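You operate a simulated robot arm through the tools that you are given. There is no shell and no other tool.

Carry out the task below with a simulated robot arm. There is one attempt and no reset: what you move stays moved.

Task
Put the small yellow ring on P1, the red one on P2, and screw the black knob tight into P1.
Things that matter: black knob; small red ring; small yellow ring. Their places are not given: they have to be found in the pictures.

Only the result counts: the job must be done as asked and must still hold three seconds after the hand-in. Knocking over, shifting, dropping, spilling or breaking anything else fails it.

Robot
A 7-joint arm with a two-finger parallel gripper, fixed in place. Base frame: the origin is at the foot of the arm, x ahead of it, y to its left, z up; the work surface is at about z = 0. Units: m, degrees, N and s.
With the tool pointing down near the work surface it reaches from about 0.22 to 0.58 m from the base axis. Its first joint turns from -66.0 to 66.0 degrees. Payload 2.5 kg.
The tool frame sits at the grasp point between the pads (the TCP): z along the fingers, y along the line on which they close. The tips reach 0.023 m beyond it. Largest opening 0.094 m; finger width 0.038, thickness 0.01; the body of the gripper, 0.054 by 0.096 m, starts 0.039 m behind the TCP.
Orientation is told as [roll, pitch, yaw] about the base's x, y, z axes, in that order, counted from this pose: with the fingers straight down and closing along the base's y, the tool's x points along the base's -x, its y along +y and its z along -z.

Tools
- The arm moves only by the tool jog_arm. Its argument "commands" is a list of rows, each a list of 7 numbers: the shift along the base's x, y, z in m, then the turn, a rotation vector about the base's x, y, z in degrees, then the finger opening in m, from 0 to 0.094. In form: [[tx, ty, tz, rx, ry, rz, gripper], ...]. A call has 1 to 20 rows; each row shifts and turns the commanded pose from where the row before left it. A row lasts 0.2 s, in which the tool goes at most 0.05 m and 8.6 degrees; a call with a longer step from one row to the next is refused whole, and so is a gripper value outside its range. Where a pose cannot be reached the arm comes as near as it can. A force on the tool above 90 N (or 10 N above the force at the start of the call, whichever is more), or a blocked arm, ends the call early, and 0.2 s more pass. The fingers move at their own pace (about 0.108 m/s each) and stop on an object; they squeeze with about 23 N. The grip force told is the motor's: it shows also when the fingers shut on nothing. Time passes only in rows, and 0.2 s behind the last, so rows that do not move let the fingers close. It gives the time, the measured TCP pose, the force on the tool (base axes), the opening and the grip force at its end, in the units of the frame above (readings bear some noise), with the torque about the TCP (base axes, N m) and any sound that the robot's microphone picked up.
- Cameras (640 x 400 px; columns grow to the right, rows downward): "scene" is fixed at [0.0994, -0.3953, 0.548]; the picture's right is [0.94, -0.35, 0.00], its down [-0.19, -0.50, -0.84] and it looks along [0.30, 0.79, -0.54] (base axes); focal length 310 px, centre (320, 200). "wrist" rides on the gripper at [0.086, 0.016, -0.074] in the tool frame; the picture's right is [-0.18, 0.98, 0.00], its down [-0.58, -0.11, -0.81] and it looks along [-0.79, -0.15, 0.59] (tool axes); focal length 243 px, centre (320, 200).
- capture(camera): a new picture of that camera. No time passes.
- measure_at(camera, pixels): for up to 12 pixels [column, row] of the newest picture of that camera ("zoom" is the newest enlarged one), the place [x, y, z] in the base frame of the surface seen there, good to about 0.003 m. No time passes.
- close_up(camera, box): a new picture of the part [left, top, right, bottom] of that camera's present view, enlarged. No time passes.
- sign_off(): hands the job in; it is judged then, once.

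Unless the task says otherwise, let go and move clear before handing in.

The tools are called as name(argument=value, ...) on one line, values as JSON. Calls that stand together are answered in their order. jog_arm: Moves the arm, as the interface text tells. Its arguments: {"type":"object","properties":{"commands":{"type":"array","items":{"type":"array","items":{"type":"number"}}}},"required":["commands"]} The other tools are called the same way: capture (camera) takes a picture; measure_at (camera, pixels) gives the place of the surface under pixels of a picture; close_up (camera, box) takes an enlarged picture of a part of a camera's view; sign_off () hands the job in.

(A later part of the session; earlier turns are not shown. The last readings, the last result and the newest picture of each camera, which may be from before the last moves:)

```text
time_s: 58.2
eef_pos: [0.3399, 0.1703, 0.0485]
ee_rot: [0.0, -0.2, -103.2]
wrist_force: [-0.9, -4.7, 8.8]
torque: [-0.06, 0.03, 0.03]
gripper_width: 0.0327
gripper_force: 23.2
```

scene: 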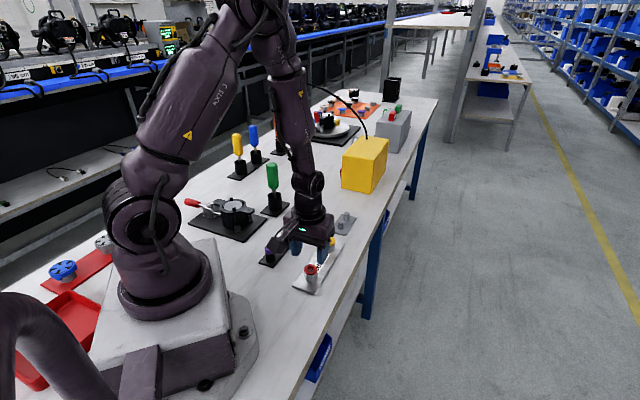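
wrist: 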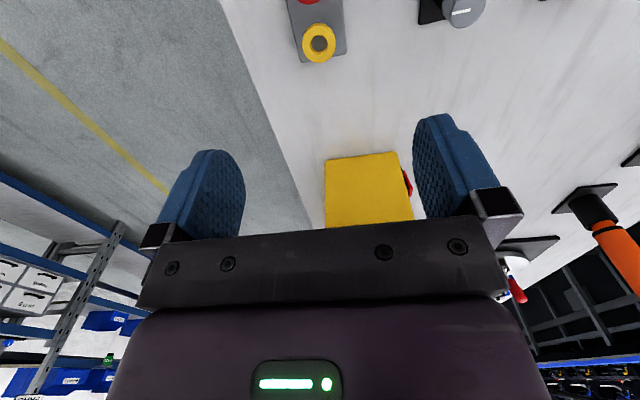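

Forces are small now and the knob is following. I'll continue to about yaw −135° and then check the gap under the head.

jog_arm(commands=[[0.0001, -0.0003, -5e-05, 0, 0, -8, 0.02], [0.0001, -0.0003, -5e-05, 0, 0, -8, 0.02], [0.0001, -0.0003, -5e-05, 0, 0, -8, 0.02], [0, -0.0003, -5e-05, 0, 0, -8, 0.02]])

close_up(camera="wrist", box=[220, 90, 420, 215])

close_up(camera="scene", box=[310, 210, 370, 270])

```text
time_s: 59.2
eef_pos: [0.3397, 0.1699, 0.0485]
ee_rot: [0.0, 0.0, -135.2]
wrist_force: [-3.6, -2.2, 0.9]
torque: [-0.06, 0.09, 0.05]
gripper_width: 0.0327
gripper_force: 23.2
```

```text
3.20 times, centred on (320, 152) of wrist
```

zoom: 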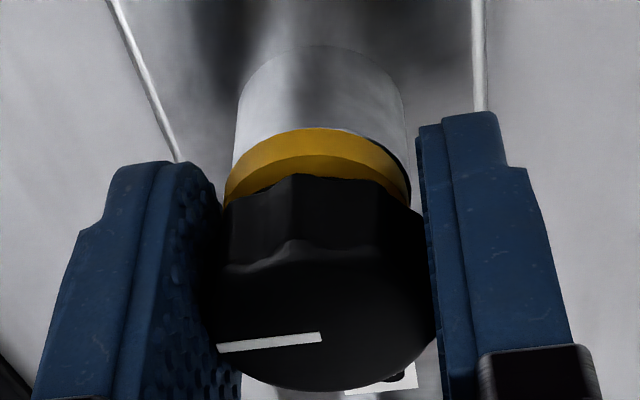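

```text
6.67 times, centred on (340, 240) of scene
```

zoom: 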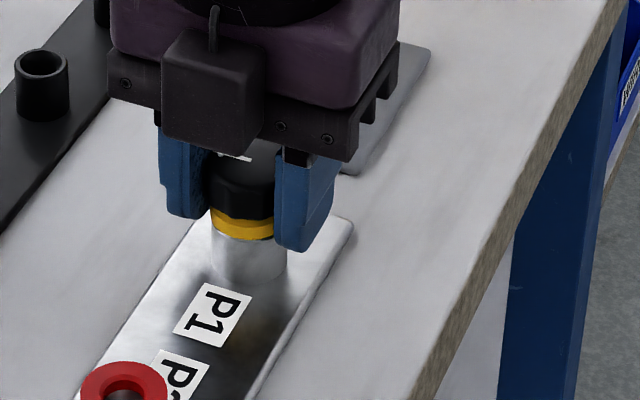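

That is 270° turned so far, with the knob still following and low torque. I'll try a little further in the same stroke.

jog_arm(commands=[[-0.0002, -0.0001, -0.0001, 0, 0, -8, 0.02], [-0.0001, -0.0001, -0.0001, 0, 0, -8, 0.02], [-0.0001, 0, -0.0001, 0, 0, -8, 0.02], [-0.0001, 0, -0.0001, 0, 0, -8, 0.02]])

```text
time_s: 60.2
eef_pos: [0.3396, 0.1701, 0.0487]
ee_rot: [0.0, 0.2, -167.1]
wrist_force: [0.7, 2.3, 1.5]
torque: [0.05, 0.03, 0.04]
gripper_width: 0.0327
gripper_force: 23.3
```

Yaw −167° is reached with low forces. I'll continue the stroke.

jog_arm(commands=[[-0.0001, 0.0001, -0.0001, 0, 0, -8, 0.02], [-0.0001, 0.0001, -0.0001, 0, 0, -8, 0.02], [-0.0001, 0.0001, -0.0001, 0, 0, -8, 0.02], [-0.0001, 0.0001, -0.0001, 0, 0, -8, 0.02]])

close_up(camera="scene", box=[310, 210, 370, 270])

```text
time_s: 61.2
eef_pos: [0.3391, 0.1694, 0.0473]
ee_rot: [-0.1, 0.1, 160.8]
wrist_force: [1.5, 1.5, 3.7]
torque: [0.02, 0.06, 0.01]
gripper_width: 0.0325
gripper_force: 23.0
```

```text
6.67 times, centred on (340, 240) of scene
```

zoom: 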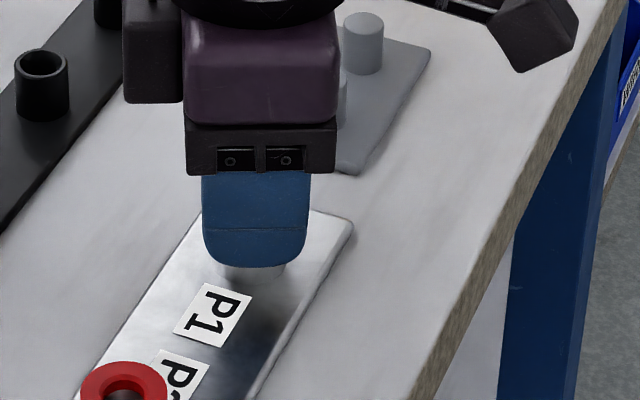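

The arm still tracks the rotation freely at −199°. I'll keep going, watching Fz and torque.

jog_arm(commands=[[0, 0.0001, -0.0001, 0, 0, -8, 0.02], [0, 0.0001, -0.0001, 0, 0, -8, 0.02], [0, 0.0001, -0.0001, 0, 0, -8, 0.02], [0, 0, -0.0001, 0, 0, -8, 0.02]])

jog_arm(commands=[[0.0001, 0, -0.0001, 0, 0, -8, 0.02], [0.0001, 0, -0.0001, 0, 0, -8, 0.02], [0.0001, 0, -0.0001, 0, 0, -8, 0.02], [0, 0, -0.0001, 0, 0, -8, 0.02]])

close_up(camera="wrist", box=[220, 90, 420, 215])

close_up(camera="scene", box=[310, 210, 370, 270])

```text
time_s: 62.0
eef_pos: [0.3306, 0.1487, 0.0418]
ee_rot: [-5.2, -0.2, 144.3]
wrist_force: [29.8, 37.7, -6.1]
torque: [-0.69, 0.23, -0.37]
gripper_width: 0.076
gripper_force: 24.1
out of reach, approached as far as the arm can: row 1, 2, 3
stopped in row 3: the force on the tool passed its limit at 101 N (the readings are from after the stop); the commanded pose is now the measured one
```

```text
time_s: 62.5
eef_pos: [0.328, 0.1496, 0.0387]
ee_rot: [-8.7, -1.3, 137.7]
wrist_force: [32.8, 35.7, -5.9]
torque: [-0.84, 0.36, -0.24]
gripper_width: 0.0791
gripper_force: 23.3
out of reach, approached as far as the arm can: row 1, 2
stopped in row 2: the force on the tool passed its limit at 102 N (the readings are from after the stop); the commanded pose is now the measured one
```

```text
3.20 times, centred on (320, 152) of wrist
```

zoom: 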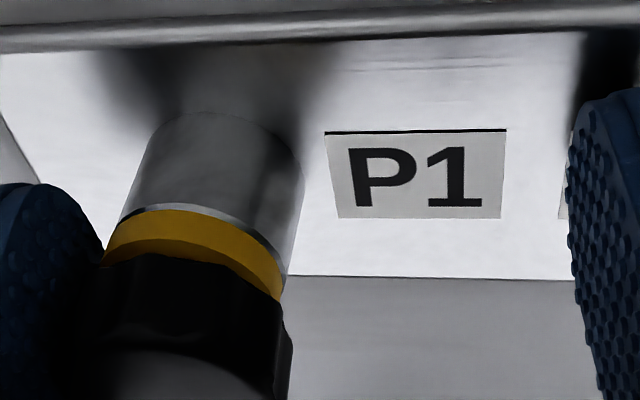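

```text
6.67 times, centred on (340, 240) of scene
```

zoom: 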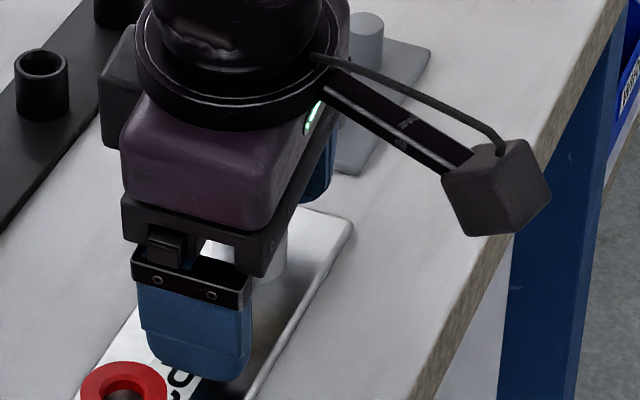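

The wrist hit its rotation limit and the tool lurched: it is tilted and one finger is pulling on the knob at P1 (36 N). The knob and both rings still look in place, so I'll open the fingers only, to release the load, then look.

jog_arm(commands=[[0, 0, 0, 0, 0, 0, 0.094], [0, 0, 0, 0, 0, 0, 0.094]])

capture(camera="wrist")

close_up(camera="scene", box=[280, 200, 380, 300])

```text
time_s: 63.1
eef_pos: [0.3236, 0.1431, 0.0377]
ee_rot: [-7.7, -1.3, 137.7]
wrist_force: [9.6, 23.7, 6.7]
torque: [-0.29, 0.05, 0.22]
gripper_width: 0.094
gripper_force: 0.1
```

```text
taken
```

wrist: 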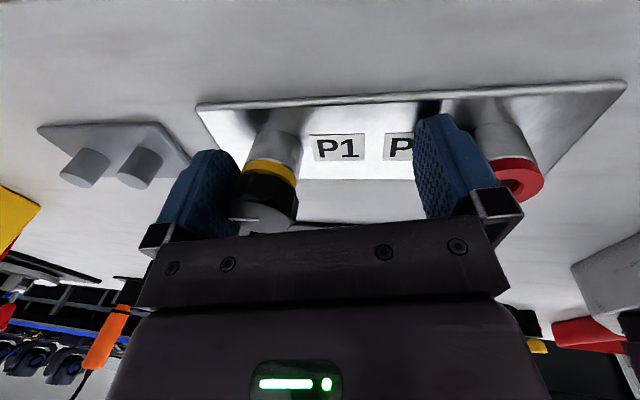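

```text
4.00 times, centred on (330, 250) of scene
```

zoom: 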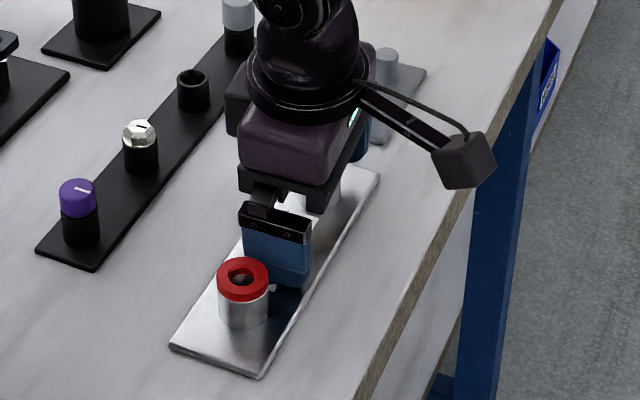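

Everything is still standing. The finger still presses lightly on the knob, so I'll move the tool in small steps toward (+x,+y) to bring the knob midway between the open fingers.

jog_arm(commands=[[0.003, 0.005, 0, 0, 0, 0, 0.094]])

```text
time_s: 63.5
eef_pos: [0.3256, 0.1434, 0.0364]
ee_rot: [-7.6, -1.3, 137.4]
wrist_force: [-3.8, 12.9, 28.3]
torque: [-1.3, 0.72, -0.26]
gripper_width: 0.0938
gripper_force: 0.6
```

Fz rose to 28 N, so the low fingertip is probably touching the base plate. I'll raise by 2 mm and check.

jog_arm(commands=[[0, 0, 0.003, 0, 0, 0, 0.094]])

capture(camera="wrist")

close_up(camera="scene", box=[290, 210, 370, 290])

```text
time_s: 63.9
eef_pos: [0.3246, 0.1426, 0.0387]
ee_rot: [-7.7, -1.1, 137.4]
wrist_force: [8.6, 12.9, -4.4]
torque: [-0.34, 0.26, -0.03]
gripper_width: 0.0941
gripper_force: 0.1
```

```text
taken
```

wrist: 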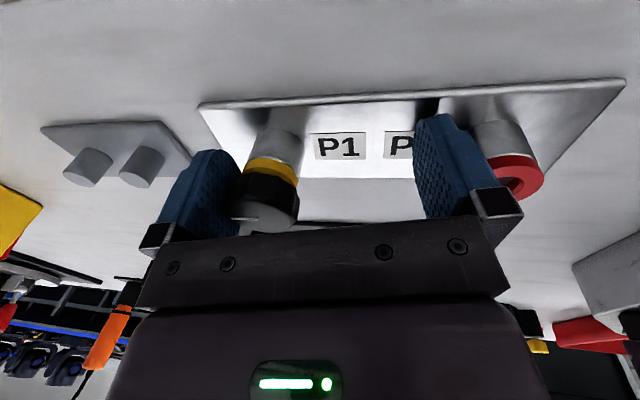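

```text
5.00 times, centred on (330, 250) of scene
```

zoom: 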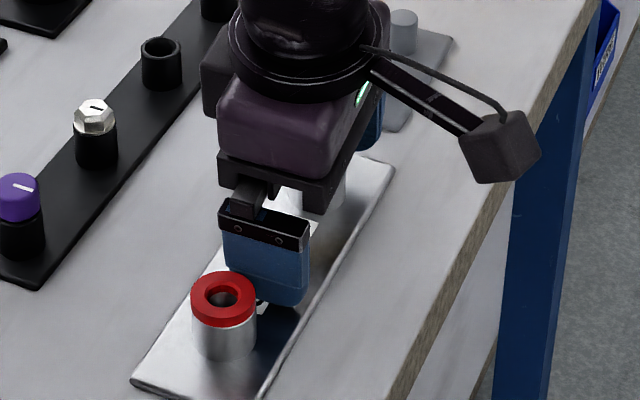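

The red ring is about 1 cm clear of the right finger. Lateral force is down to about 15 N, so I'll step again toward (+x,+y) to free the knob.

jog_arm(commands=[[0.004, 0.005, 0, 0, 0, 0, 0.094], [0, 0, 0, 0, 0, 0, 0.094]])

```text
time_s: 64.5
eef_pos: [0.3232, 0.1448, 0.0352]
ee_rot: [-7.7, -1.1, 137.4]
wrist_force: [4.3, 8.2, 9.7]
torque: [-0.17, 0.06, -0.02]
gripper_width: 0.094
gripper_force: 0.2
out of reach, approached as far as the arm can: row 1
```

The tool is stuck against the wrist limit, which is why it can't translate. I'll turn back +8° (counter-clockwise) with a small (+x,+y) shift and slight lift, then check.

jog_arm(commands=[[0.002, 0.002, 0.001, 0, 0, 8, 0.094]])

```text
time_s: 64.9
eef_pos: [0.3248, 0.1448, 0.0358]
ee_rot: [-7.2, -1.2, 145.2]
wrist_force: [1.1, -0.4, 0.6]
torque: [0.06, 0.0, 0.0]
gripper_width: 0.0939
gripper_force: 0.1
```

The force is now zero. I'll continue backing off the limit with another +8° and a small shift.

jog_arm(commands=[[0.002, 0.003, 0.001, 0, 0, 8, 0.094]])

capture(camera="wrist")

```text
time_s: 65.3
eef_pos: [0.3276, 0.1489, 0.0374]
ee_rot: [-7.3, -1.3, 153.5]
wrist_force: [0.4, 0.1, 0.4]
torque: [0.01, 0.0, 0.01]
gripper_width: 0.0939
gripper_force: 0.0
```

```text
taken
```

wrist: 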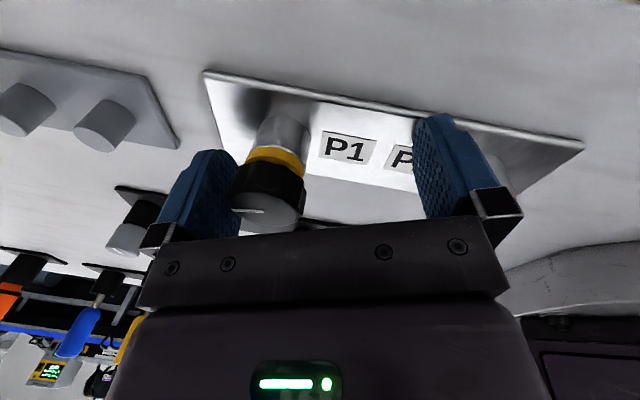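

Tracking is back to normal. I'll move the TCP toward the knob axis to centre it between the fingers and undo the 7° tilt.

jog_arm(commands=[[0.004, 0.008, 0.001, 0, 0, 0, 0.094], [0.004, 0.007, 0.001, -3.2, 1.6, 0, 0.094], [0.002, 0.003, 0.001, -3.3, 1.7, 0, 0.094], [0, 0, 0, 0, 0, 0, 0.094]])

capture(camera="wrist")

close_up(camera="scene", box=[290, 200, 370, 280])

```text
time_s: 66.3
eef_pos: [0.3336, 0.1565, 0.0485]
ee_rot: [-1.8, -1.2, 154.1]
wrist_force: [-0.1, -0.4, -0.6]
torque: [-0.01, 0.0, 0.01]
gripper_width: 0.0939
gripper_force: 0.1
out of reach, approached as far as the arm can: row 3
```

```text
taken
```

wrist: 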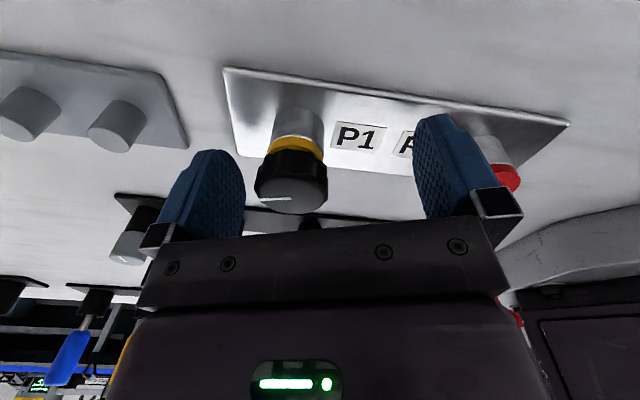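

```text
5.00 times, centred on (330, 240) of scene
```

zoom: 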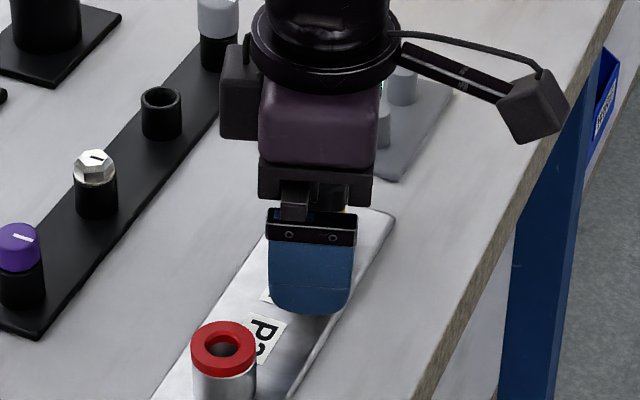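

The knob is now free between the fingers and both rings are intact. I'll raise straight up clear of the knob, then unwind the wrist.

jog_arm(commands=[[0, 0, 0.015, 0, 0, 4, 0.094], [0, 0, 0.02, 0, 0, 8, 0.094], [0, 0, 0.02, 0, 0, 8, 0.094], [0, 0, 0, 0, 0, 8, 0.094]])

capture(camera="wrist")

close_up(camera="scene", box=[290, 200, 370, 280])

```text
time_s: 67.3
eef_pos: [0.3336, 0.1506, 0.1001]
ee_rot: [-0.1, -1.3, -178.7]
wrist_force: [-0.3, 0.1, -0.2]
torque: [0.0, 0.02, 0.0]
gripper_width: 0.0938
gripper_force: 0.1
out of reach, approached as far as the arm can: row 1
```

```text
taken
```

wrist: 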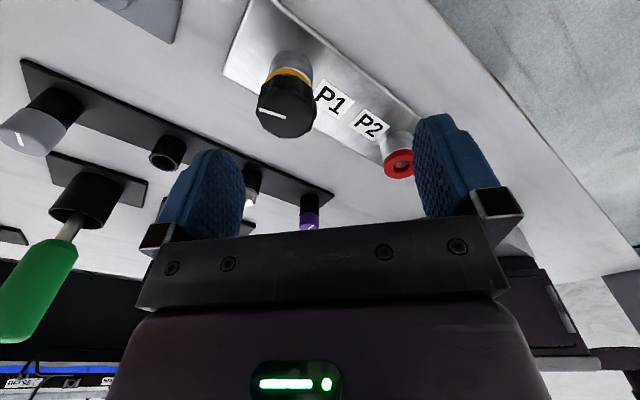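

```text
5.00 times, centred on (330, 240) of scene
```

zoom: 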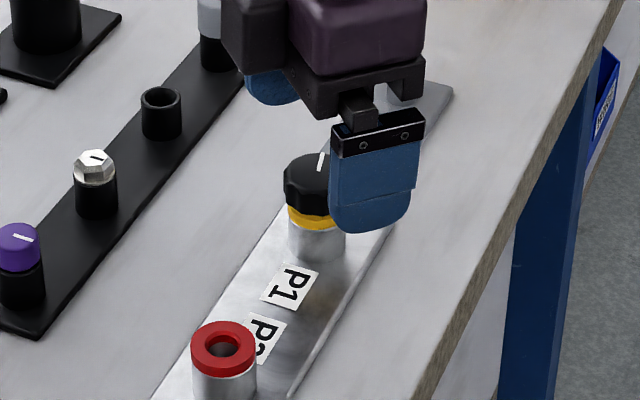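

P1 holds the ring and knob upright, and P2's ring is fine. I'll unwind the wrist counter-clockwise in the air, fixing the 1.3° pitch and shifting over the knob.

jog_arm(commands=[[0.002, 0.006, 0.01, 0, -1.3, 0, 0.094], [0.003, 0.006, 0.01, 0, 0, 8.5, 0.094], [0, 0.006, 0, 0, 0, 8.5, 0.08], [0, 0, 0, 0, 0, 8.5, 0.06], [0, 0, 0, 0, 0, 8.5, 0.06], [0, 0, 0, 0, 0, 8.5, 0.06], [0, 0, 0, 0, 0, 8.5, 0.06], [0, 0, 0, 0, 0, 8.5, 0.06], [0, 0, 0, 0, 0, 8.5, 0.06], [0, 0, 0, 0, 0, 8.5, 0.06], [0, 0, 0, 0, 0, 8.5, 0.06], [0, 0, 0, 0, 0, 8.5, 0.06], [0, 0, 0, 0, 0, 8.5, 0.06], [0, 0, 0, 0, 0, 8.5, 0.06], [0, 0, 0, 0, 0, 8.5, 0.06], [0, 0, 0, 0, 0, 8.5, 0.06], [0, 0, 0, 0, 0, 8.5, 0.06], [0, 0, 0, 0, 0, 8.5, 0.06], [0, 0, 0, 0, 0, 8.5, 0.06], [0, 0, 0, 0, 0, 8.5, 0.06]])

close_up(camera="wrist", box=[220, 20, 420, 145])

close_up(camera="scene", box=[310, 210, 370, 270])

```text
time_s: 71.5
eef_pos: [0.3382, 0.1697, 0.1201]
ee_rot: [-0.1, 0.0, -17.3]
wrist_force: [0.2, -0.3, 0.3]
torque: [0.0, -0.02, -0.01]
gripper_width: 0.0598
gripper_force: 0.0
```

```text
3.20 times, centred on (320, 82) of wrist
```

zoom: 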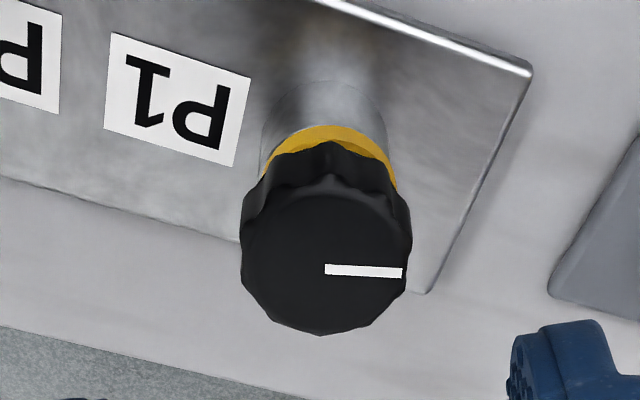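

```text
6.67 times, centred on (340, 240) of scene
```

zoom: 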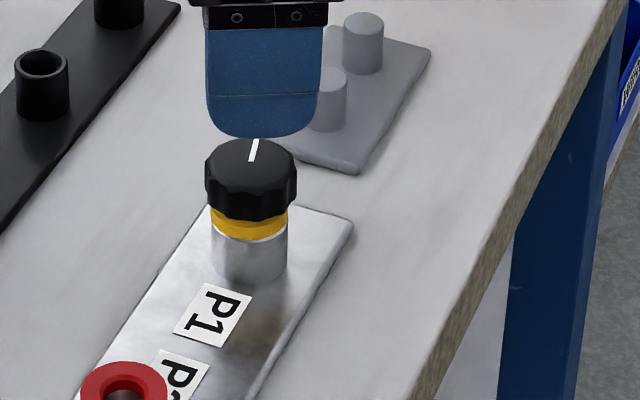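

The knob stands upright over the yellow ring. I'll measure its top height to see how much thread travel is left.

measure_at(camera="zoom", pixels=[[250, 155], [250, 165], [235, 165], [270, 165], [250, 180], [250, 205], [250, 215], [250, 225], [250, 235], [250, 260], [207, 170], [297, 170]])

close_up(camera="wrist", box=[220, 20, 420, 145])

measure_at(camera="zoom", pixels=[[325, 268], [290, 240], [360, 240], [325, 220], [325, 300], [325, 310], [330, 130], [325, 185], [245, 265], [402, 255], [324, 325]])

close_up(camera="scene", box=[333, 228, 361, 256])

```text
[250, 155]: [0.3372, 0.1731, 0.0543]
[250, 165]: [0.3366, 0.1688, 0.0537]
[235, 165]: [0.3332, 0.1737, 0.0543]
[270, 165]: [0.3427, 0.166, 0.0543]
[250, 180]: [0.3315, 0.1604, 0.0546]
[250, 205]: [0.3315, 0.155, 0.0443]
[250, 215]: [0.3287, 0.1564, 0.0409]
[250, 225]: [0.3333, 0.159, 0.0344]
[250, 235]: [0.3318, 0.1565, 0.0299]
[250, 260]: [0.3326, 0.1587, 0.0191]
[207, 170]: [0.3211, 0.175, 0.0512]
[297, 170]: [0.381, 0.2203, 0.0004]
```

```text
3.20 times, centred on (320, 82) of wrist
```

zoom: 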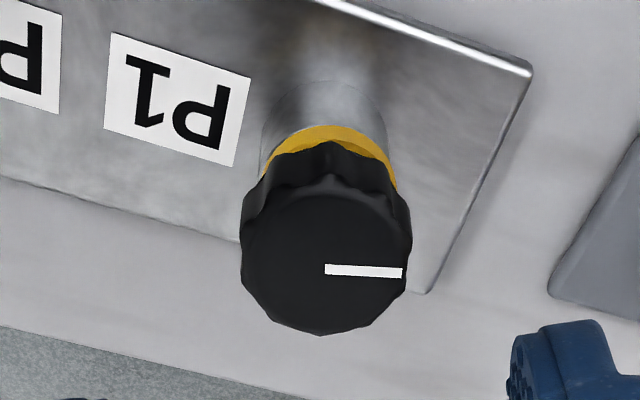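

```text
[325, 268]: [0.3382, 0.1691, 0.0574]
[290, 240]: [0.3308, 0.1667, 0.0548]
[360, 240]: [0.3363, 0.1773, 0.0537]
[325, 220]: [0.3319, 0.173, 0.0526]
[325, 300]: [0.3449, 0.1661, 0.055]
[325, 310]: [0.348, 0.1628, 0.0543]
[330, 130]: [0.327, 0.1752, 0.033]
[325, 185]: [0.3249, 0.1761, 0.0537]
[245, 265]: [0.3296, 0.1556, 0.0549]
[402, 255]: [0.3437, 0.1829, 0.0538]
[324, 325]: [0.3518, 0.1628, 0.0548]
```

```text
14.29 times, centred on (347, 242) of scene
```

zoom: 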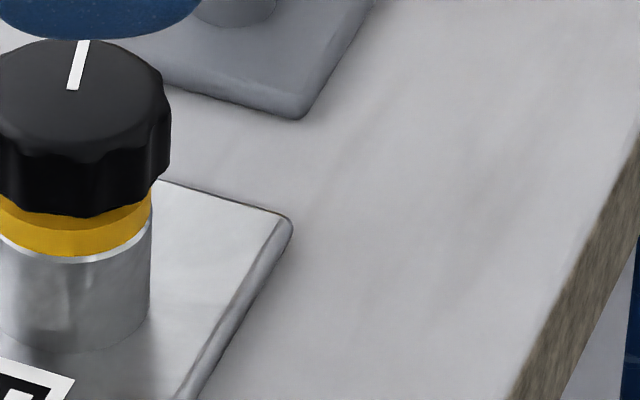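

The knob top is at z 0.0543, about 4 mm lower than at thread start, with a gap of roughly 6 mm still to close. I'll unwind the rest of the way to yaw 135° for the next stroke.

jog_arm(commands=[[0, 0, 0, 0, 0, 8.45, 0.06], [0, 0, 0, 0, 0, 8.45, 0.06], [0, 0, 0, 0, 0, 8.45, 0.06], [0, 0, 0, 0, 0, 8.45, 0.06], [0, 0, 0, 0, 0, 8.45, 0.06], [0, 0, 0, 0, 0, 8.45, 0.06], [0, 0, 0, 0, 0, 8.45, 0.06], [0, 0, 0, 0, 0, 8.45, 0.06], [0, 0, 0, 0, 0, 8.45, 0.06], [0, 0, 0, 0, 0, 8.45, 0.06], [0, 0, 0, 0, 0, 8.45, 0.06], [0, 0, 0, 0, 0, 8.45, 0.06], [0, 0, 0, 0, 0, 8.45, 0.06], [0, 0, 0, 0, 0, 8.45, 0.06], [0, 0, 0, 0, 0, 8.45, 0.06], [0, 0, 0, 0, 0, 8.45, 0.06], [0, 0, 0, 0, 0, 8.45, 0.06], [0, 0, 0, 0, 0, 8.45, 0.06]])

close_up(camera="wrist", box=[220, 20, 420, 145])

measure_at(camera="zoom", pixels=[[320, 260], [250, 260], [390, 260], [320, 200], [320, 320]])

```text
time_s: 75.3
eef_pos: [0.3391, 0.1699, 0.1203]
ee_rot: [-0.1, 0.1, 134.9]
wrist_force: [-0.3, 1.0, -0.1]
torque: [0.01, -0.01, 0.0]
gripper_width: 0.06
gripper_force: 0.1
```

```text
3.20 times, centred on (320, 82) of wrist
```

zoom: 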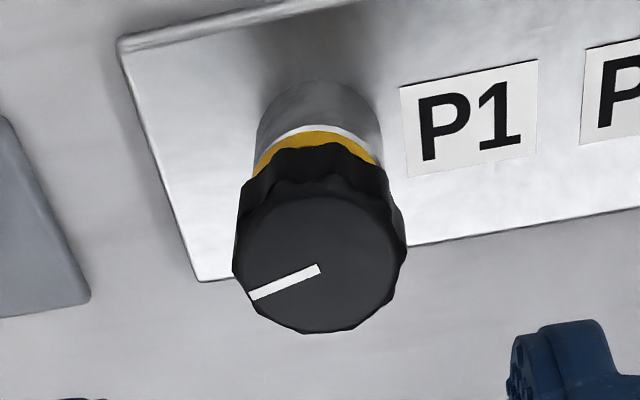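

```text
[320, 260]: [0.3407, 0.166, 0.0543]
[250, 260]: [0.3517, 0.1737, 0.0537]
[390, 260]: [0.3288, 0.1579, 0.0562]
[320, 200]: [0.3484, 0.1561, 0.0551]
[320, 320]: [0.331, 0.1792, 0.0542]
```

The knob top is exactly under the TCP (320,263). I'll descend around the head to z ≈ 0.049 and grip.

jog_arm(commands=[[0, 0, -0.03, 0, 0, 0, 0.056], [0, 0, -0.021, 0, 0, 0, 0.056], [0, 0, -0.012, 0, 0, 0, 0.056], [0, 0, -0.008, 0, 0, 0, 0.056], [0, 0, 0, 0, 0, 0, 0.056]])

close_up(camera="wrist", box=[220, 90, 420, 215])

```text
time_s: 76.5
eef_pos: [0.3385, 0.1695, 0.0493]
ee_rot: [-0.2, 0.1, 134.7]
wrist_force: [0.3, 0.5, -0.4]
torque: [0.02, 0.01, 0.01]
gripper_width: 0.0558
gripper_force: 0.1
```

```text
3.20 times, centred on (320, 152) of wrist
```

zoom: 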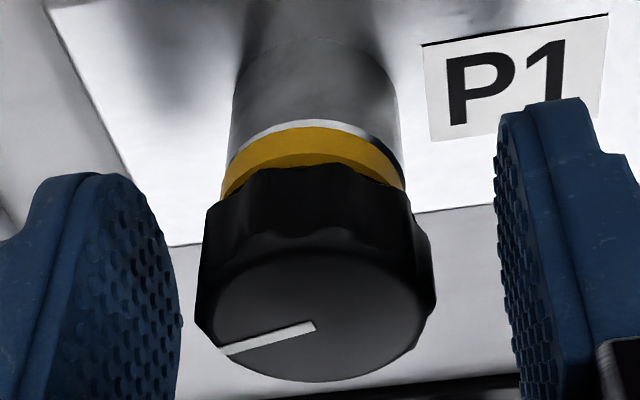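

The head is centred between the pads (315 against about 319). I'll apply a tiny trim and close.

jog_arm(commands=[[0.0003, 0.0003, 0, 0, 0, 0, 0.05], [0, 0, 0, 0, 0, 0, 0.04], [0, 0, 0, 0, 0, 0, 0.025], [0, 0, 0, 0, 0, 0, 0.02], [0, 0, 0, 0, 0, 0, 0.02]])

```text
time_s: 77.7
eef_pos: [0.3394, 0.1694, 0.0493]
ee_rot: [0.0, 0.1, 134.7]
wrist_force: [2.4, 2.0, 0.5]
torque: [0.02, -0.02, 0.01]
gripper_width: 0.0322
gripper_force: 23.1
```

The grip is firm at 32 mm. I'll turn clockwise 40° with a small feed.

jog_arm(commands=[[0, 0, -8e-05, 0, 0, -8, 0.02], [0, 0, -8e-05, 0, 0, -8, 0.02], [0, 0, -8e-05, 0, 0, -8, 0.02], [0, 0, -8e-05, 0, 0, -8, 0.02], [0, 0, -8e-05, 0, 0, -8, 0.02]])

```text
time_s: 78.9
eef_pos: [0.3388, 0.1699, 0.0498]
ee_rot: [-0.2, 0.0, 94.6]
wrist_force: [6.9, 3.8, -0.8]
torque: [0.03, -0.05, 0.32]
gripper_width: 0.0324
gripper_force: 22.7
```

Torque about z is now 0.32 N·m, so the thread is resisting. I'll keep turning.

jog_arm(commands=[[0, 0, -8e-05, 0, 0, -8, 0.02], [0, 0, -8e-05, 0, 0, -8, 0.02], [0, 0, -8e-05, 0, 0, -8, 0.02], [0, 0, -8e-05, 0, 0, -8, 0.02], [0, 0, -8e-05, 0, 0, -8, 0.02]])

close_up(camera="wrist", box=[220, 90, 420, 215])

```text
time_s: 80.1
eef_pos: [0.3392, 0.169, 0.0486]
ee_rot: [-0.1, -0.1, 54.5]
wrist_force: [5.9, -1.3, 1.5]
torque: [-0.03, -0.07, 0.32]
gripper_width: 0.0326
gripper_force: 22.6
```

```text
3.20 times, centred on (320, 152) of wrist
```

zoom: 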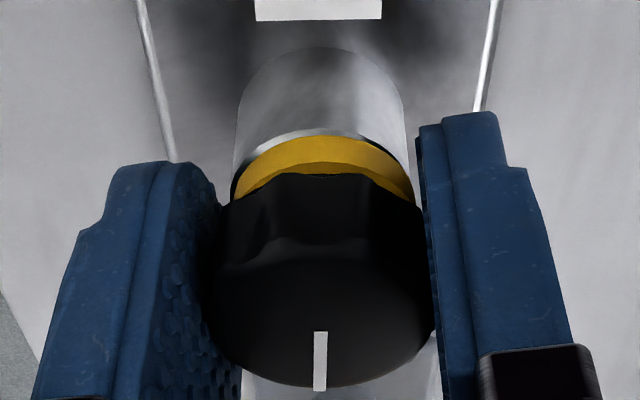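

The pointer line has moved in the gripper frame (now pointing down), so the pads slipped on the knob at about 0.32 N·m. I need to see whether it is already seated, so I'll look closely at the gap.

close_up(camera="scene", box=[328, 228, 356, 256])

close_up(camera="wrist", box=[280, 120, 360, 170])

```text
14.29 times, centred on (342, 242) of scene
```

zoom: 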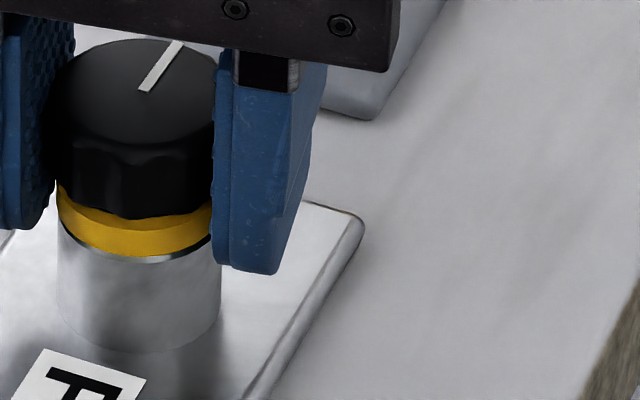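

```text
8.00 times, centred on (320, 145) of wrist
```

zoom: 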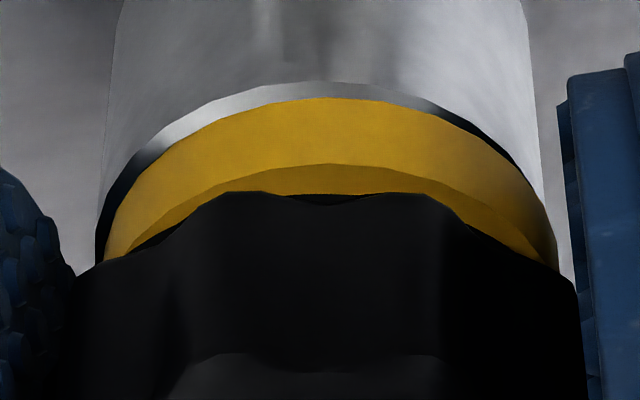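

There is still a visible gap of about 5 mm, so it isn't seated; the knob turned only about 17° before slipping. The earlier lurch may have tilted it slightly and jammed it. I'll try a small counter-clockwise turn to see whether it frees.

jog_arm(commands=[[0, 0, 0, 0, 0, 6, 0.02], [0, 0, 0, 0, 0, 6, 0.02], [0, 0, 0, 0, 0, 6, 0.02]])

close_up(camera="scene", box=[328, 228, 356, 256])

```text
time_s: 80.9
eef_pos: [0.3391, 0.1684, 0.0474]
ee_rot: [0.1, 0.1, 72.8]
wrist_force: [2.4, -4.5, 7.6]
torque: [-0.08, 0.01, -0.06]
gripper_width: 0.0326
gripper_force: 23.0
```

```text
14.29 times, centred on (342, 242) of scene
```

zoom: 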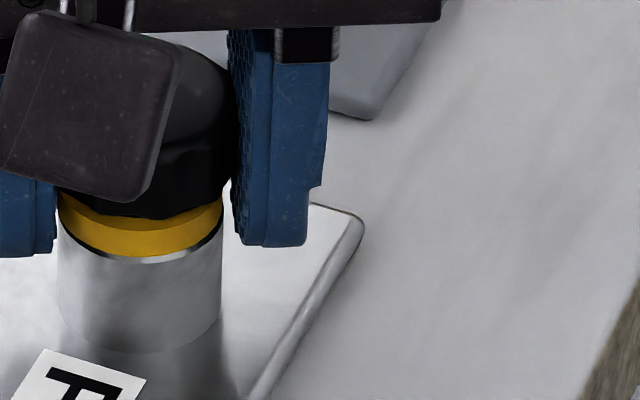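

Turning back needs only 0.06 N·m. I'll check in the wrist view whether the knob followed.

close_up(camera="wrist", box=[220, 90, 420, 215])

```text
3.20 times, centred on (320, 152) of wrist
```

zoom: 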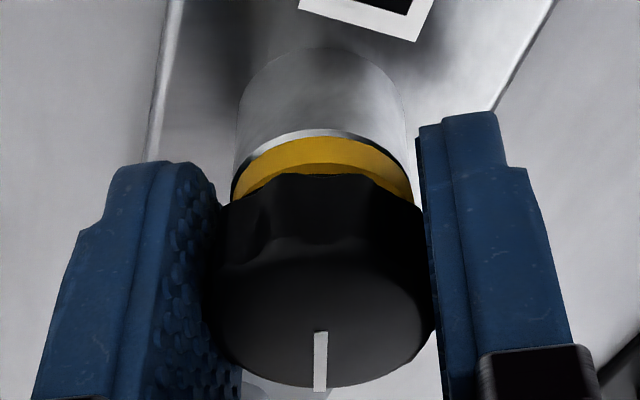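

The knob followed the gripper, so counter-clockwise is free while clockwise stops hard. I'll measure the head's underside, the ring top and the rim to understand the real gap.

close_up(camera="wrist", box=[280, 120, 360, 170])

measure_at(camera="zoom", pixels=[[320, 92], [320, 110], [320, 140], [320, 158], [320, 175], [320, 185], [320, 200], [320, 230], [320, 300], [320, 345], [160, 210], [500, 220]])

close_up(camera="scene", box=[331, 236, 347, 252])

measure_at(camera="zoom", pixels=[[300, 80], [300, 110], [300, 130], [300, 150], [300, 170], [300, 190], [300, 210], [300, 230], [300, 250], [430, 110], [430, 130], [200, 110]])

```text
8.00 times, centred on (320, 145) of wrist
```

zoom: 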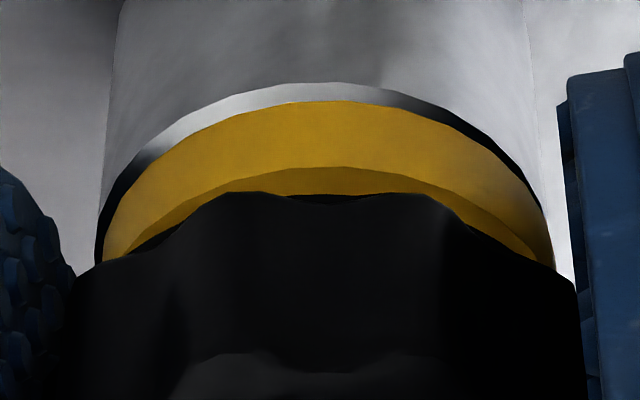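

```text
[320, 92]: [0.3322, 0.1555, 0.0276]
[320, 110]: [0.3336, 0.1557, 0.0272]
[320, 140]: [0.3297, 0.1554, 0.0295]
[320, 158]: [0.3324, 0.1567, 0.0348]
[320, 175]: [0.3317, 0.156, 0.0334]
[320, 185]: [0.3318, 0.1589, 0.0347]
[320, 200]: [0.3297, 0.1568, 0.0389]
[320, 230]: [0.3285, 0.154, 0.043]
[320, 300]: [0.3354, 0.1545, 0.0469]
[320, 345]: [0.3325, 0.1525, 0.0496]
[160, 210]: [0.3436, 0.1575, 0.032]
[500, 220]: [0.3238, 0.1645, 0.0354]
```

```text
16.00 times, centred on (339, 244) of scene
```

zoom: 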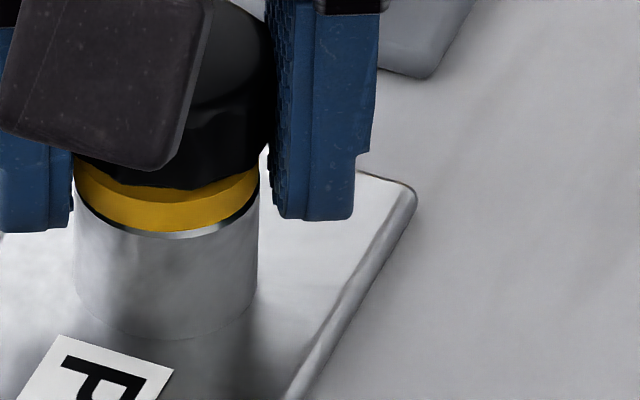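

```text
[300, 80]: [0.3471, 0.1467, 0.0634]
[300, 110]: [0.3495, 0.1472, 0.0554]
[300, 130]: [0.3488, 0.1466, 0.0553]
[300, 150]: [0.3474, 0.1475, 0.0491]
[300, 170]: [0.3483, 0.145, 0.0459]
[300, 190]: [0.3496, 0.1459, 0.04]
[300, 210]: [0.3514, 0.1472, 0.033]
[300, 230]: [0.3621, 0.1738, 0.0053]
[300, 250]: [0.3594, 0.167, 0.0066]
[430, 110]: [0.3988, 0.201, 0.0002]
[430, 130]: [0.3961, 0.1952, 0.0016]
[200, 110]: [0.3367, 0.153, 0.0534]
```

The gap is about 3.5–4 mm, so it jams well before seating, which is typical of a cross-thread. I'll back it off counter-clockwise, following upward gently, and restart it cleanly.

jog_arm(commands=[[0, 0, 8e-05, 0, 0, 8, 0.02], [0, 0, 8e-05, 0, 0, 8, 0.02], [0, 0, 8e-05, 0, 0, 8, 0.02], [0, 0, 8e-05, 0, 0, 8, 0.02], [0, 0, 8e-05, 0, 0, 8, 0.02], [0, 0, 8e-05, 0, 0, 8, 0.02], [0, 0, 8e-05, 0, 0, 8, 0.02]])

close_up(camera="wrist", box=[220, 90, 420, 215])

```text
time_s: 82.5
eef_pos: [0.3401, 0.1688, 0.0484]
ee_rot: [-0.1, 0.1, 128.8]
wrist_force: [10.5, -7.0, 3.7]
torque: [-0.1, -0.15, -0.03]
gripper_width: 0.0328
gripper_force: 23.0
```

```text
3.20 times, centred on (320, 152) of wrist
```

zoom: 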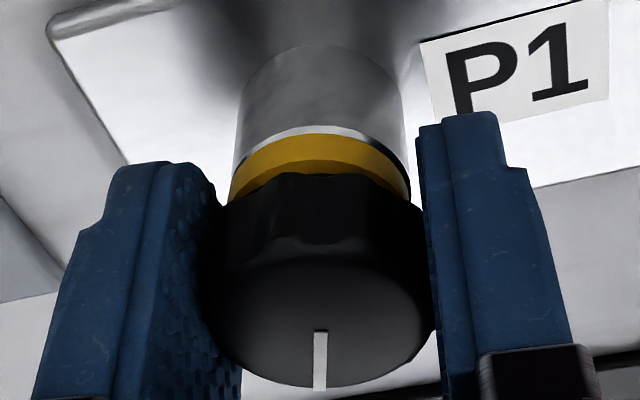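

The knob backs off freely. I'll open the fingers in place and swing the gripper clockwise around the knob to gain a full counter-clockwise stroke.

jog_arm(commands=[[0, 0, 0, 0, 0, 0, 0.04], [0, 0, 0, 0, 0, 0, 0.056], [0, 0, 0, 0, 0, 0, 0.056]])

close_up(camera="wrist", box=[220, 90, 420, 215])

close_up(camera="scene", box=[325, 225, 357, 257])

```text
time_s: 83.3
eef_pos: [0.3394, 0.1696, 0.0483]
ee_rot: [-0.1, 0.0, 128.7]
wrist_force: [-0.7, -0.1, 0.2]
torque: [0.01, 0.0, -0.01]
gripper_width: 0.0558
gripper_force: 0.0
```

```text
3.20 times, centred on (320, 152) of wrist
```

zoom: 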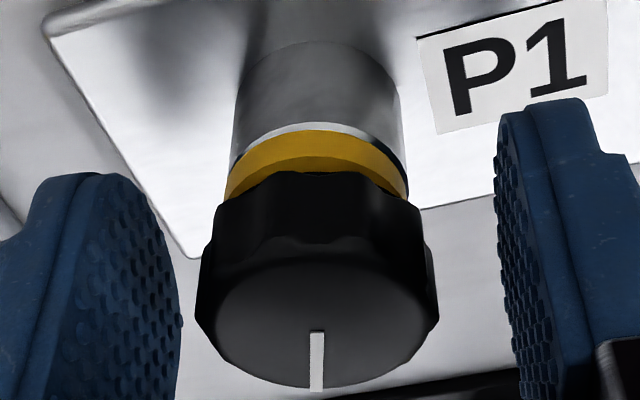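

```text
12.50 times, centred on (341, 241) of scene
```

zoom: 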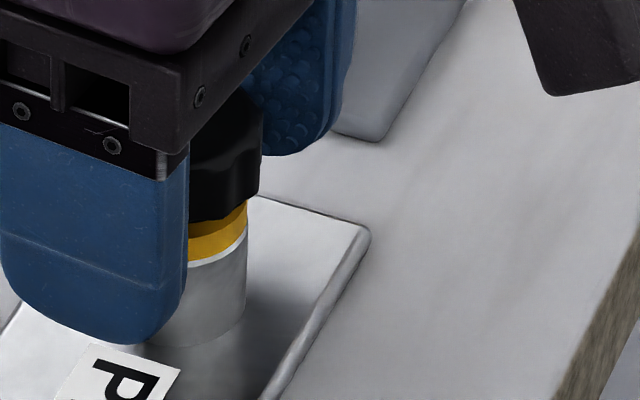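

Released cleanly. I'll swing clockwise around the knob with the fingers open: 20 rows, then check.

jog_arm(commands=[[0, 0, 0, 0, 0, -8.4, 0.06], [0, 0, 0, 0, 0, -8.4, 0.06], [0, 0, 0, 0, 0, -8.4, 0.06], [0, 0, 0, 0, 0, -8.4, 0.06], [0, 0, 0, 0, 0, -8.4, 0.06], [0, 0, 0, 0, 0, -8.4, 0.06], [0, 0, 0, 0, 0, -8.4, 0.06], [0, 0, 0, 0, 0, -8.4, 0.06], [0, 0, 0, 0, 0, -8.4, 0.06], [0, 0, 0, 0, 0, -8.4, 0.06], [0, 0, 0, 0, 0, -8.4, 0.06], [0, 0, 0, 0, 0, -8.4, 0.06], [0, 0, 0, 0, 0, -8.4, 0.06], [0, 0, 0, 0, 0, -8.4, 0.06], [0, 0, 0, 0, 0, -8.4, 0.06], [0, 0, 0, 0, 0, -8.4, 0.06], [0, 0, 0, 0, 0, -8.4, 0.06], [0, 0, 0, 0, 0, -8.4, 0.06], [0, 0, 0, 0, 0, -8.4, 0.06], [0, 0, 0, 0, 0, -8.4, 0.06]])

close_up(camera="wrist", box=[220, 90, 420, 215])

close_up(camera="scene", box=[325, 225, 357, 257])

```text
time_s: 87.5
eef_pos: [0.3391, 0.1706, 0.0492]
ee_rot: [-0.1, 0.0, -39.5]
wrist_force: [-0.7, -0.4, -0.4]
torque: [-0.01, 0.0, -0.01]
gripper_width: 0.06
gripper_force: 0.1
```

```text
3.20 times, centred on (320, 152) of wrist
```

zoom: 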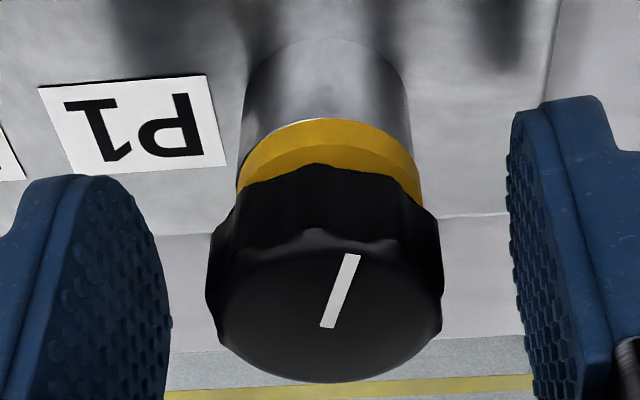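

```text
12.50 times, centred on (341, 241) of scene
```

zoom: 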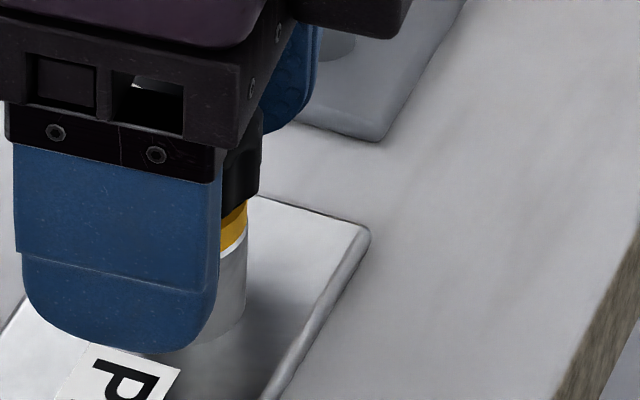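

All clear, with no contact. I'll continue the swing to about −157°.

jog_arm(commands=[[0, 0, 0, 0, 0, -8.4, 0.06], [0, 0, 0, 0, 0, -8.4, 0.06], [0, 0, 0, 0, 0, -8.4, 0.06], [0, 0, 0, 0, 0, -8.4, 0.06], [0, 0, 0, 0, 0, -8.4, 0.06], [0, 0, 0, 0, 0, -8.4, 0.06], [0, 0, 0, 0, 0, -8.4, 0.06], [0, 0, 0, 0, 0, -8.4, 0.06], [0, 0, 0, 0, 0, -8.4, 0.06], [0, 0, 0, 0, 0, -8.4, 0.06], [0, 0, 0, 0, 0, -8.4, 0.06], [0, 0, 0, 0, 0, -8.4, 0.06], [0, 0, 0, 0, 0, -8.4, 0.06], [0, 0, 0, 0, 0, -8.4, 0.06], [0, 0, 0, 0, 0, 0, 0.06]])

close_up(camera="wrist", box=[220, 90, 420, 215])

close_up(camera="scene", box=[325, 225, 357, 257])

measure_at(camera="zoom", pixels=[[175, 100], [160, 120], [190, 120], [175, 140], [175, 170], [175, 185], [175, 195], [175, 205], [175, 215]])

```text
time_s: 90.7
eef_pos: [0.3394, 0.1704, 0.049]
ee_rot: [-0.1, 0.0, -156.9]
wrist_force: [-0.5, 0.0, 0.8]
torque: [0.01, -0.01, -0.02]
gripper_width: 0.0601
gripper_force: 0.1
```

```text
3.20 times, centred on (320, 152) of wrist
```

zoom: 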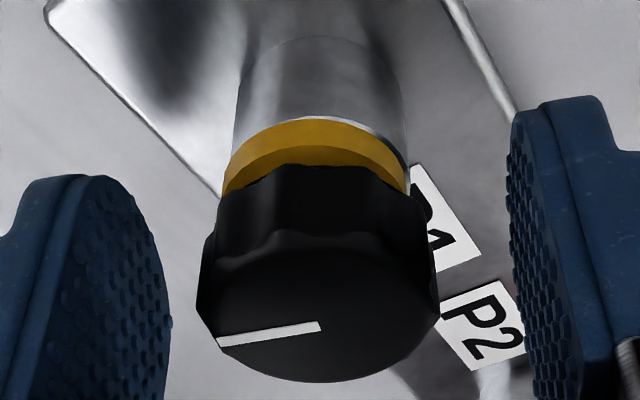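

```text
12.50 times, centred on (341, 241) of scene
```

zoom: 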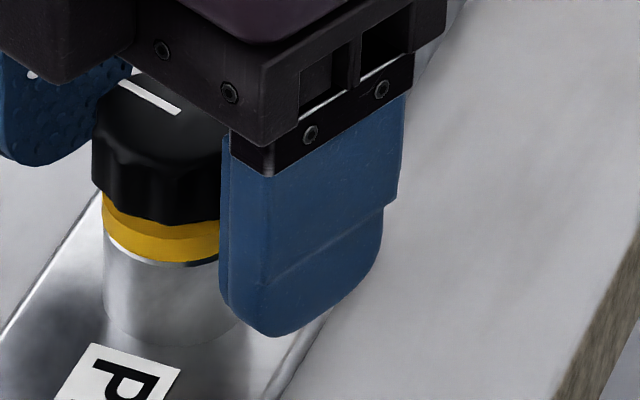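

```text
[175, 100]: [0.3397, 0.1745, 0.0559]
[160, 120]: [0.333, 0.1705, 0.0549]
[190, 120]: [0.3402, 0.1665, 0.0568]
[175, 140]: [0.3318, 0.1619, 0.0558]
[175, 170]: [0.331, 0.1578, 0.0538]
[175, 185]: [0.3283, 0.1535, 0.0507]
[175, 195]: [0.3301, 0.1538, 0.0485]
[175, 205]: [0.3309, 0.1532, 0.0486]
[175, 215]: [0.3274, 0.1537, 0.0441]
```

The knob top has risen to about 0.0556. I'll grip here and continue unscrewing counter-clockwise, following upward.

jog_arm(commands=[[0, 0, 0, 0, 0, 0, 0.05], [0, 0, 0, 0, 0, 0, 0.04], [0, 0, 0, 0, 0, 0, 0.025], [0, 0, 0, 0, 0, 0, 0.02], [0, 0, 0.0001, 0, 0, 8, 0.02], [0, 0, 0.0001, 0, 0, 8, 0.02], [0, 0, 0.0001, 0, 0, 8, 0.02], [0, 0, 0.0001, 0, 0, 8, 0.02], [0, 0, 0.0001, 0, 0, 8, 0.02]])

```text
time_s: 92.7
eef_pos: [0.3392, 0.1696, 0.0495]
ee_rot: [-0.2, 0.0, -116.8]
wrist_force: [-6.8, -5.7, 4.2]
torque: [-0.08, 0.04, -0.04]
gripper_width: 0.0322
gripper_force: 23.5
```

It turns back easily with 0.04 N·m. I'll continue counter-clockwise, relieving the side force slightly.

jog_arm(commands=[[-0.0002, -0.0002, 0.0001, 0, 0, 8, 0.02], [-0.0002, -0.0002, 0.0001, 0, 0, 8, 0.02], [0, 0, 0.0001, 0, 0, 8, 0.02], [0, 0, 0.0001, 0, 0, 8, 0.02], [0, 0, 0.0001, 0, 0, 8, 0.02], [0, 0, 0.0001, 0, 0, 8, 0.02], [0, 0, 0.0001, 0, 0, 8, 0.02], [0, 0, 0.0001, 0, 0, 8, 0.02]])

```text
time_s: 94.5
eef_pos: [0.3393, 0.17, 0.0512]
ee_rot: [0.0, -0.1, -52.8]
wrist_force: [5.1, -3.9, -0.2]
torque: [-0.02, -0.08, -0.03]
gripper_width: 0.0323
gripper_force: 23.3
```

jog_arm(commands=[[0.0003, 0, 0.0001, 0, 0, 8, 0.02], [0.0002, 0.0002, 0.0001, 0, 0, 8, 0.02], [0, 0.0002, 0.0001, 0, 0, 8, 0.02], [0, 0.0002, 0.0001, 0, 0, 8, 0.02], [0, 0.0001, 0.0001, 0, 0, 8, 0.02], [0, 0.0001, 0.0001, 0, 0, 8, 0.02], [0, 0, 0.0001, 0, 0, 8, 0.02], [0, 0, 0.0001, 0, 0, 8, 0.02]])

close_up(camera="wrist", box=[220, 90, 420, 215])

close_up(camera="scene", box=[325, 225, 357, 257])

```text
time_s: 96.3
eef_pos: [0.3386, 0.1703, 0.05]
ee_rot: [-0.1, 0.0, 11.3]
wrist_force: [13.7, -5.2, -5.4]
torque: [-0.07, -0.19, -0.01]
gripper_width: 0.0326
gripper_force: 23.4
```

```text
3.20 times, centred on (320, 152) of wrist
```

zoom: 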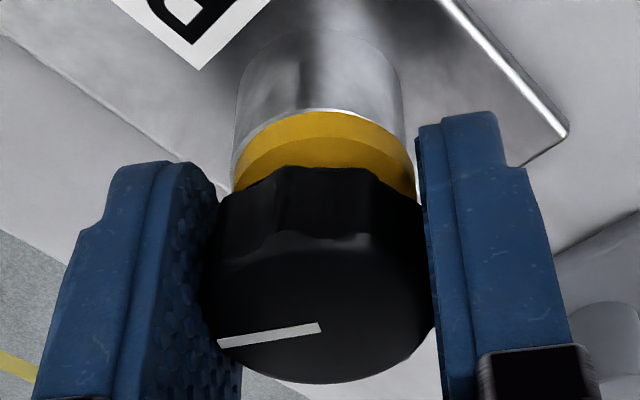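

```text
12.50 times, centred on (341, 241) of scene
```

zoom: 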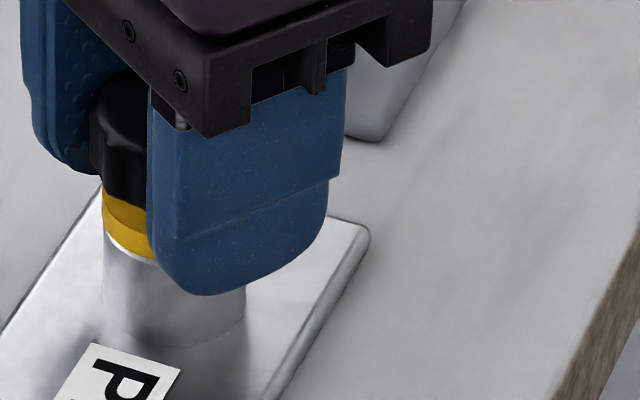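

The knob keeps following. Fz is −5 N, so my upward feed slightly exceeds the thread pitch. I'll relieve the side force and continue with less feed.

jog_arm(commands=[[0.0005, -0.0001, 0, 0, 0, 8, 0.02], [0.0005, -0.0001, 0, 0, 0, 8, 0.02], [0.0002, 0, 0, 0, 0, 8, 0.02], [0, 0, 5e-05, 0, 0, 8, 0.02], [0, 0, 5e-05, 0, 0, 8, 0.02], [0, 0, 5e-05, 0, 0, 8, 0.02]])

```text
time_s: 97.7
eef_pos: [0.3407, 0.1705, 0.051]
ee_rot: [0.0, 0.1, 59.4]
wrist_force: [-2.7, -1.3, 0.3]
torque: [-0.02, 0.04, -0.03]
gripper_width: 0.0322
gripper_force: 22.8
```

Forces are low again. I'll continue counter-clockwise toward 131°.

jog_arm(commands=[[0, 0, 5e-05, 0, 0, 8, 0.02], [0, 0, 5e-05, 0, 0, 8, 0.02], [0, 0, 5e-05, 0, 0, 8, 0.02], [0, 0, 5e-05, 0, 0, 8, 0.02], [0, 0, 5e-05, 0, 0, 8, 0.02]])

jog_arm(commands=[[0, 0, 5e-05, 0, 0, 8, 0.02], [0, 0, 5e-05, 0, 0, 8, 0.02], [0, 0, 5e-05, 0, 0, 8, 0.02], [0, 0, 5e-05, 0, 0, 8, 0.02]])

close_up(camera="wrist", box=[220, 90, 420, 215])

```text
time_s: 98.9
eef_pos: [0.34, 0.1695, 0.0523]
ee_rot: [0.0, 0.0, 99.3]
wrist_force: [-10.6, -0.9, 1.7]
torque: [-0.04, 0.11, 0.02]
gripper_width: 0.0327
gripper_force: 22.9
```

```text
time_s: 99.9
eef_pos: [0.3386, 0.1701, 0.0522]
ee_rot: [0.0, 0.1, 131.4]
wrist_force: [-16.7, 3.7, 1.4]
torque: [0.03, 0.21, -0.05]
gripper_width: 0.0325
gripper_force: 23.2
```

```text
3.20 times, centred on (320, 152) of wrist
```

zoom: 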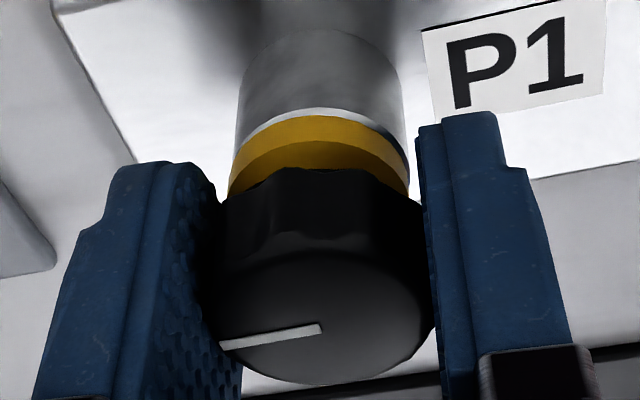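

Total back-off is now about 365°. I'll relieve the side force and raise 1 mm to see whether the stud is out of the thread.

jog_arm(commands=[[-0.0007, 0.0002, 0, 0, 0, 0, 0.02], [-0.0005, 0.0001, 0.0005, 0, 0, 0, 0.02], [0, 0, 0.0005, 0, 0, 0, 0.02]])

```text
time_s: 100.7
eef_pos: [0.3388, 0.1693, 0.0532]
ee_rot: [-0.1, 0.1, 131.0]
wrist_force: [-12.3, 3.1, -2.6]
torque: [0.01, 0.15, -0.09]
gripper_width: 0.0326
gripper_force: 23.0
```

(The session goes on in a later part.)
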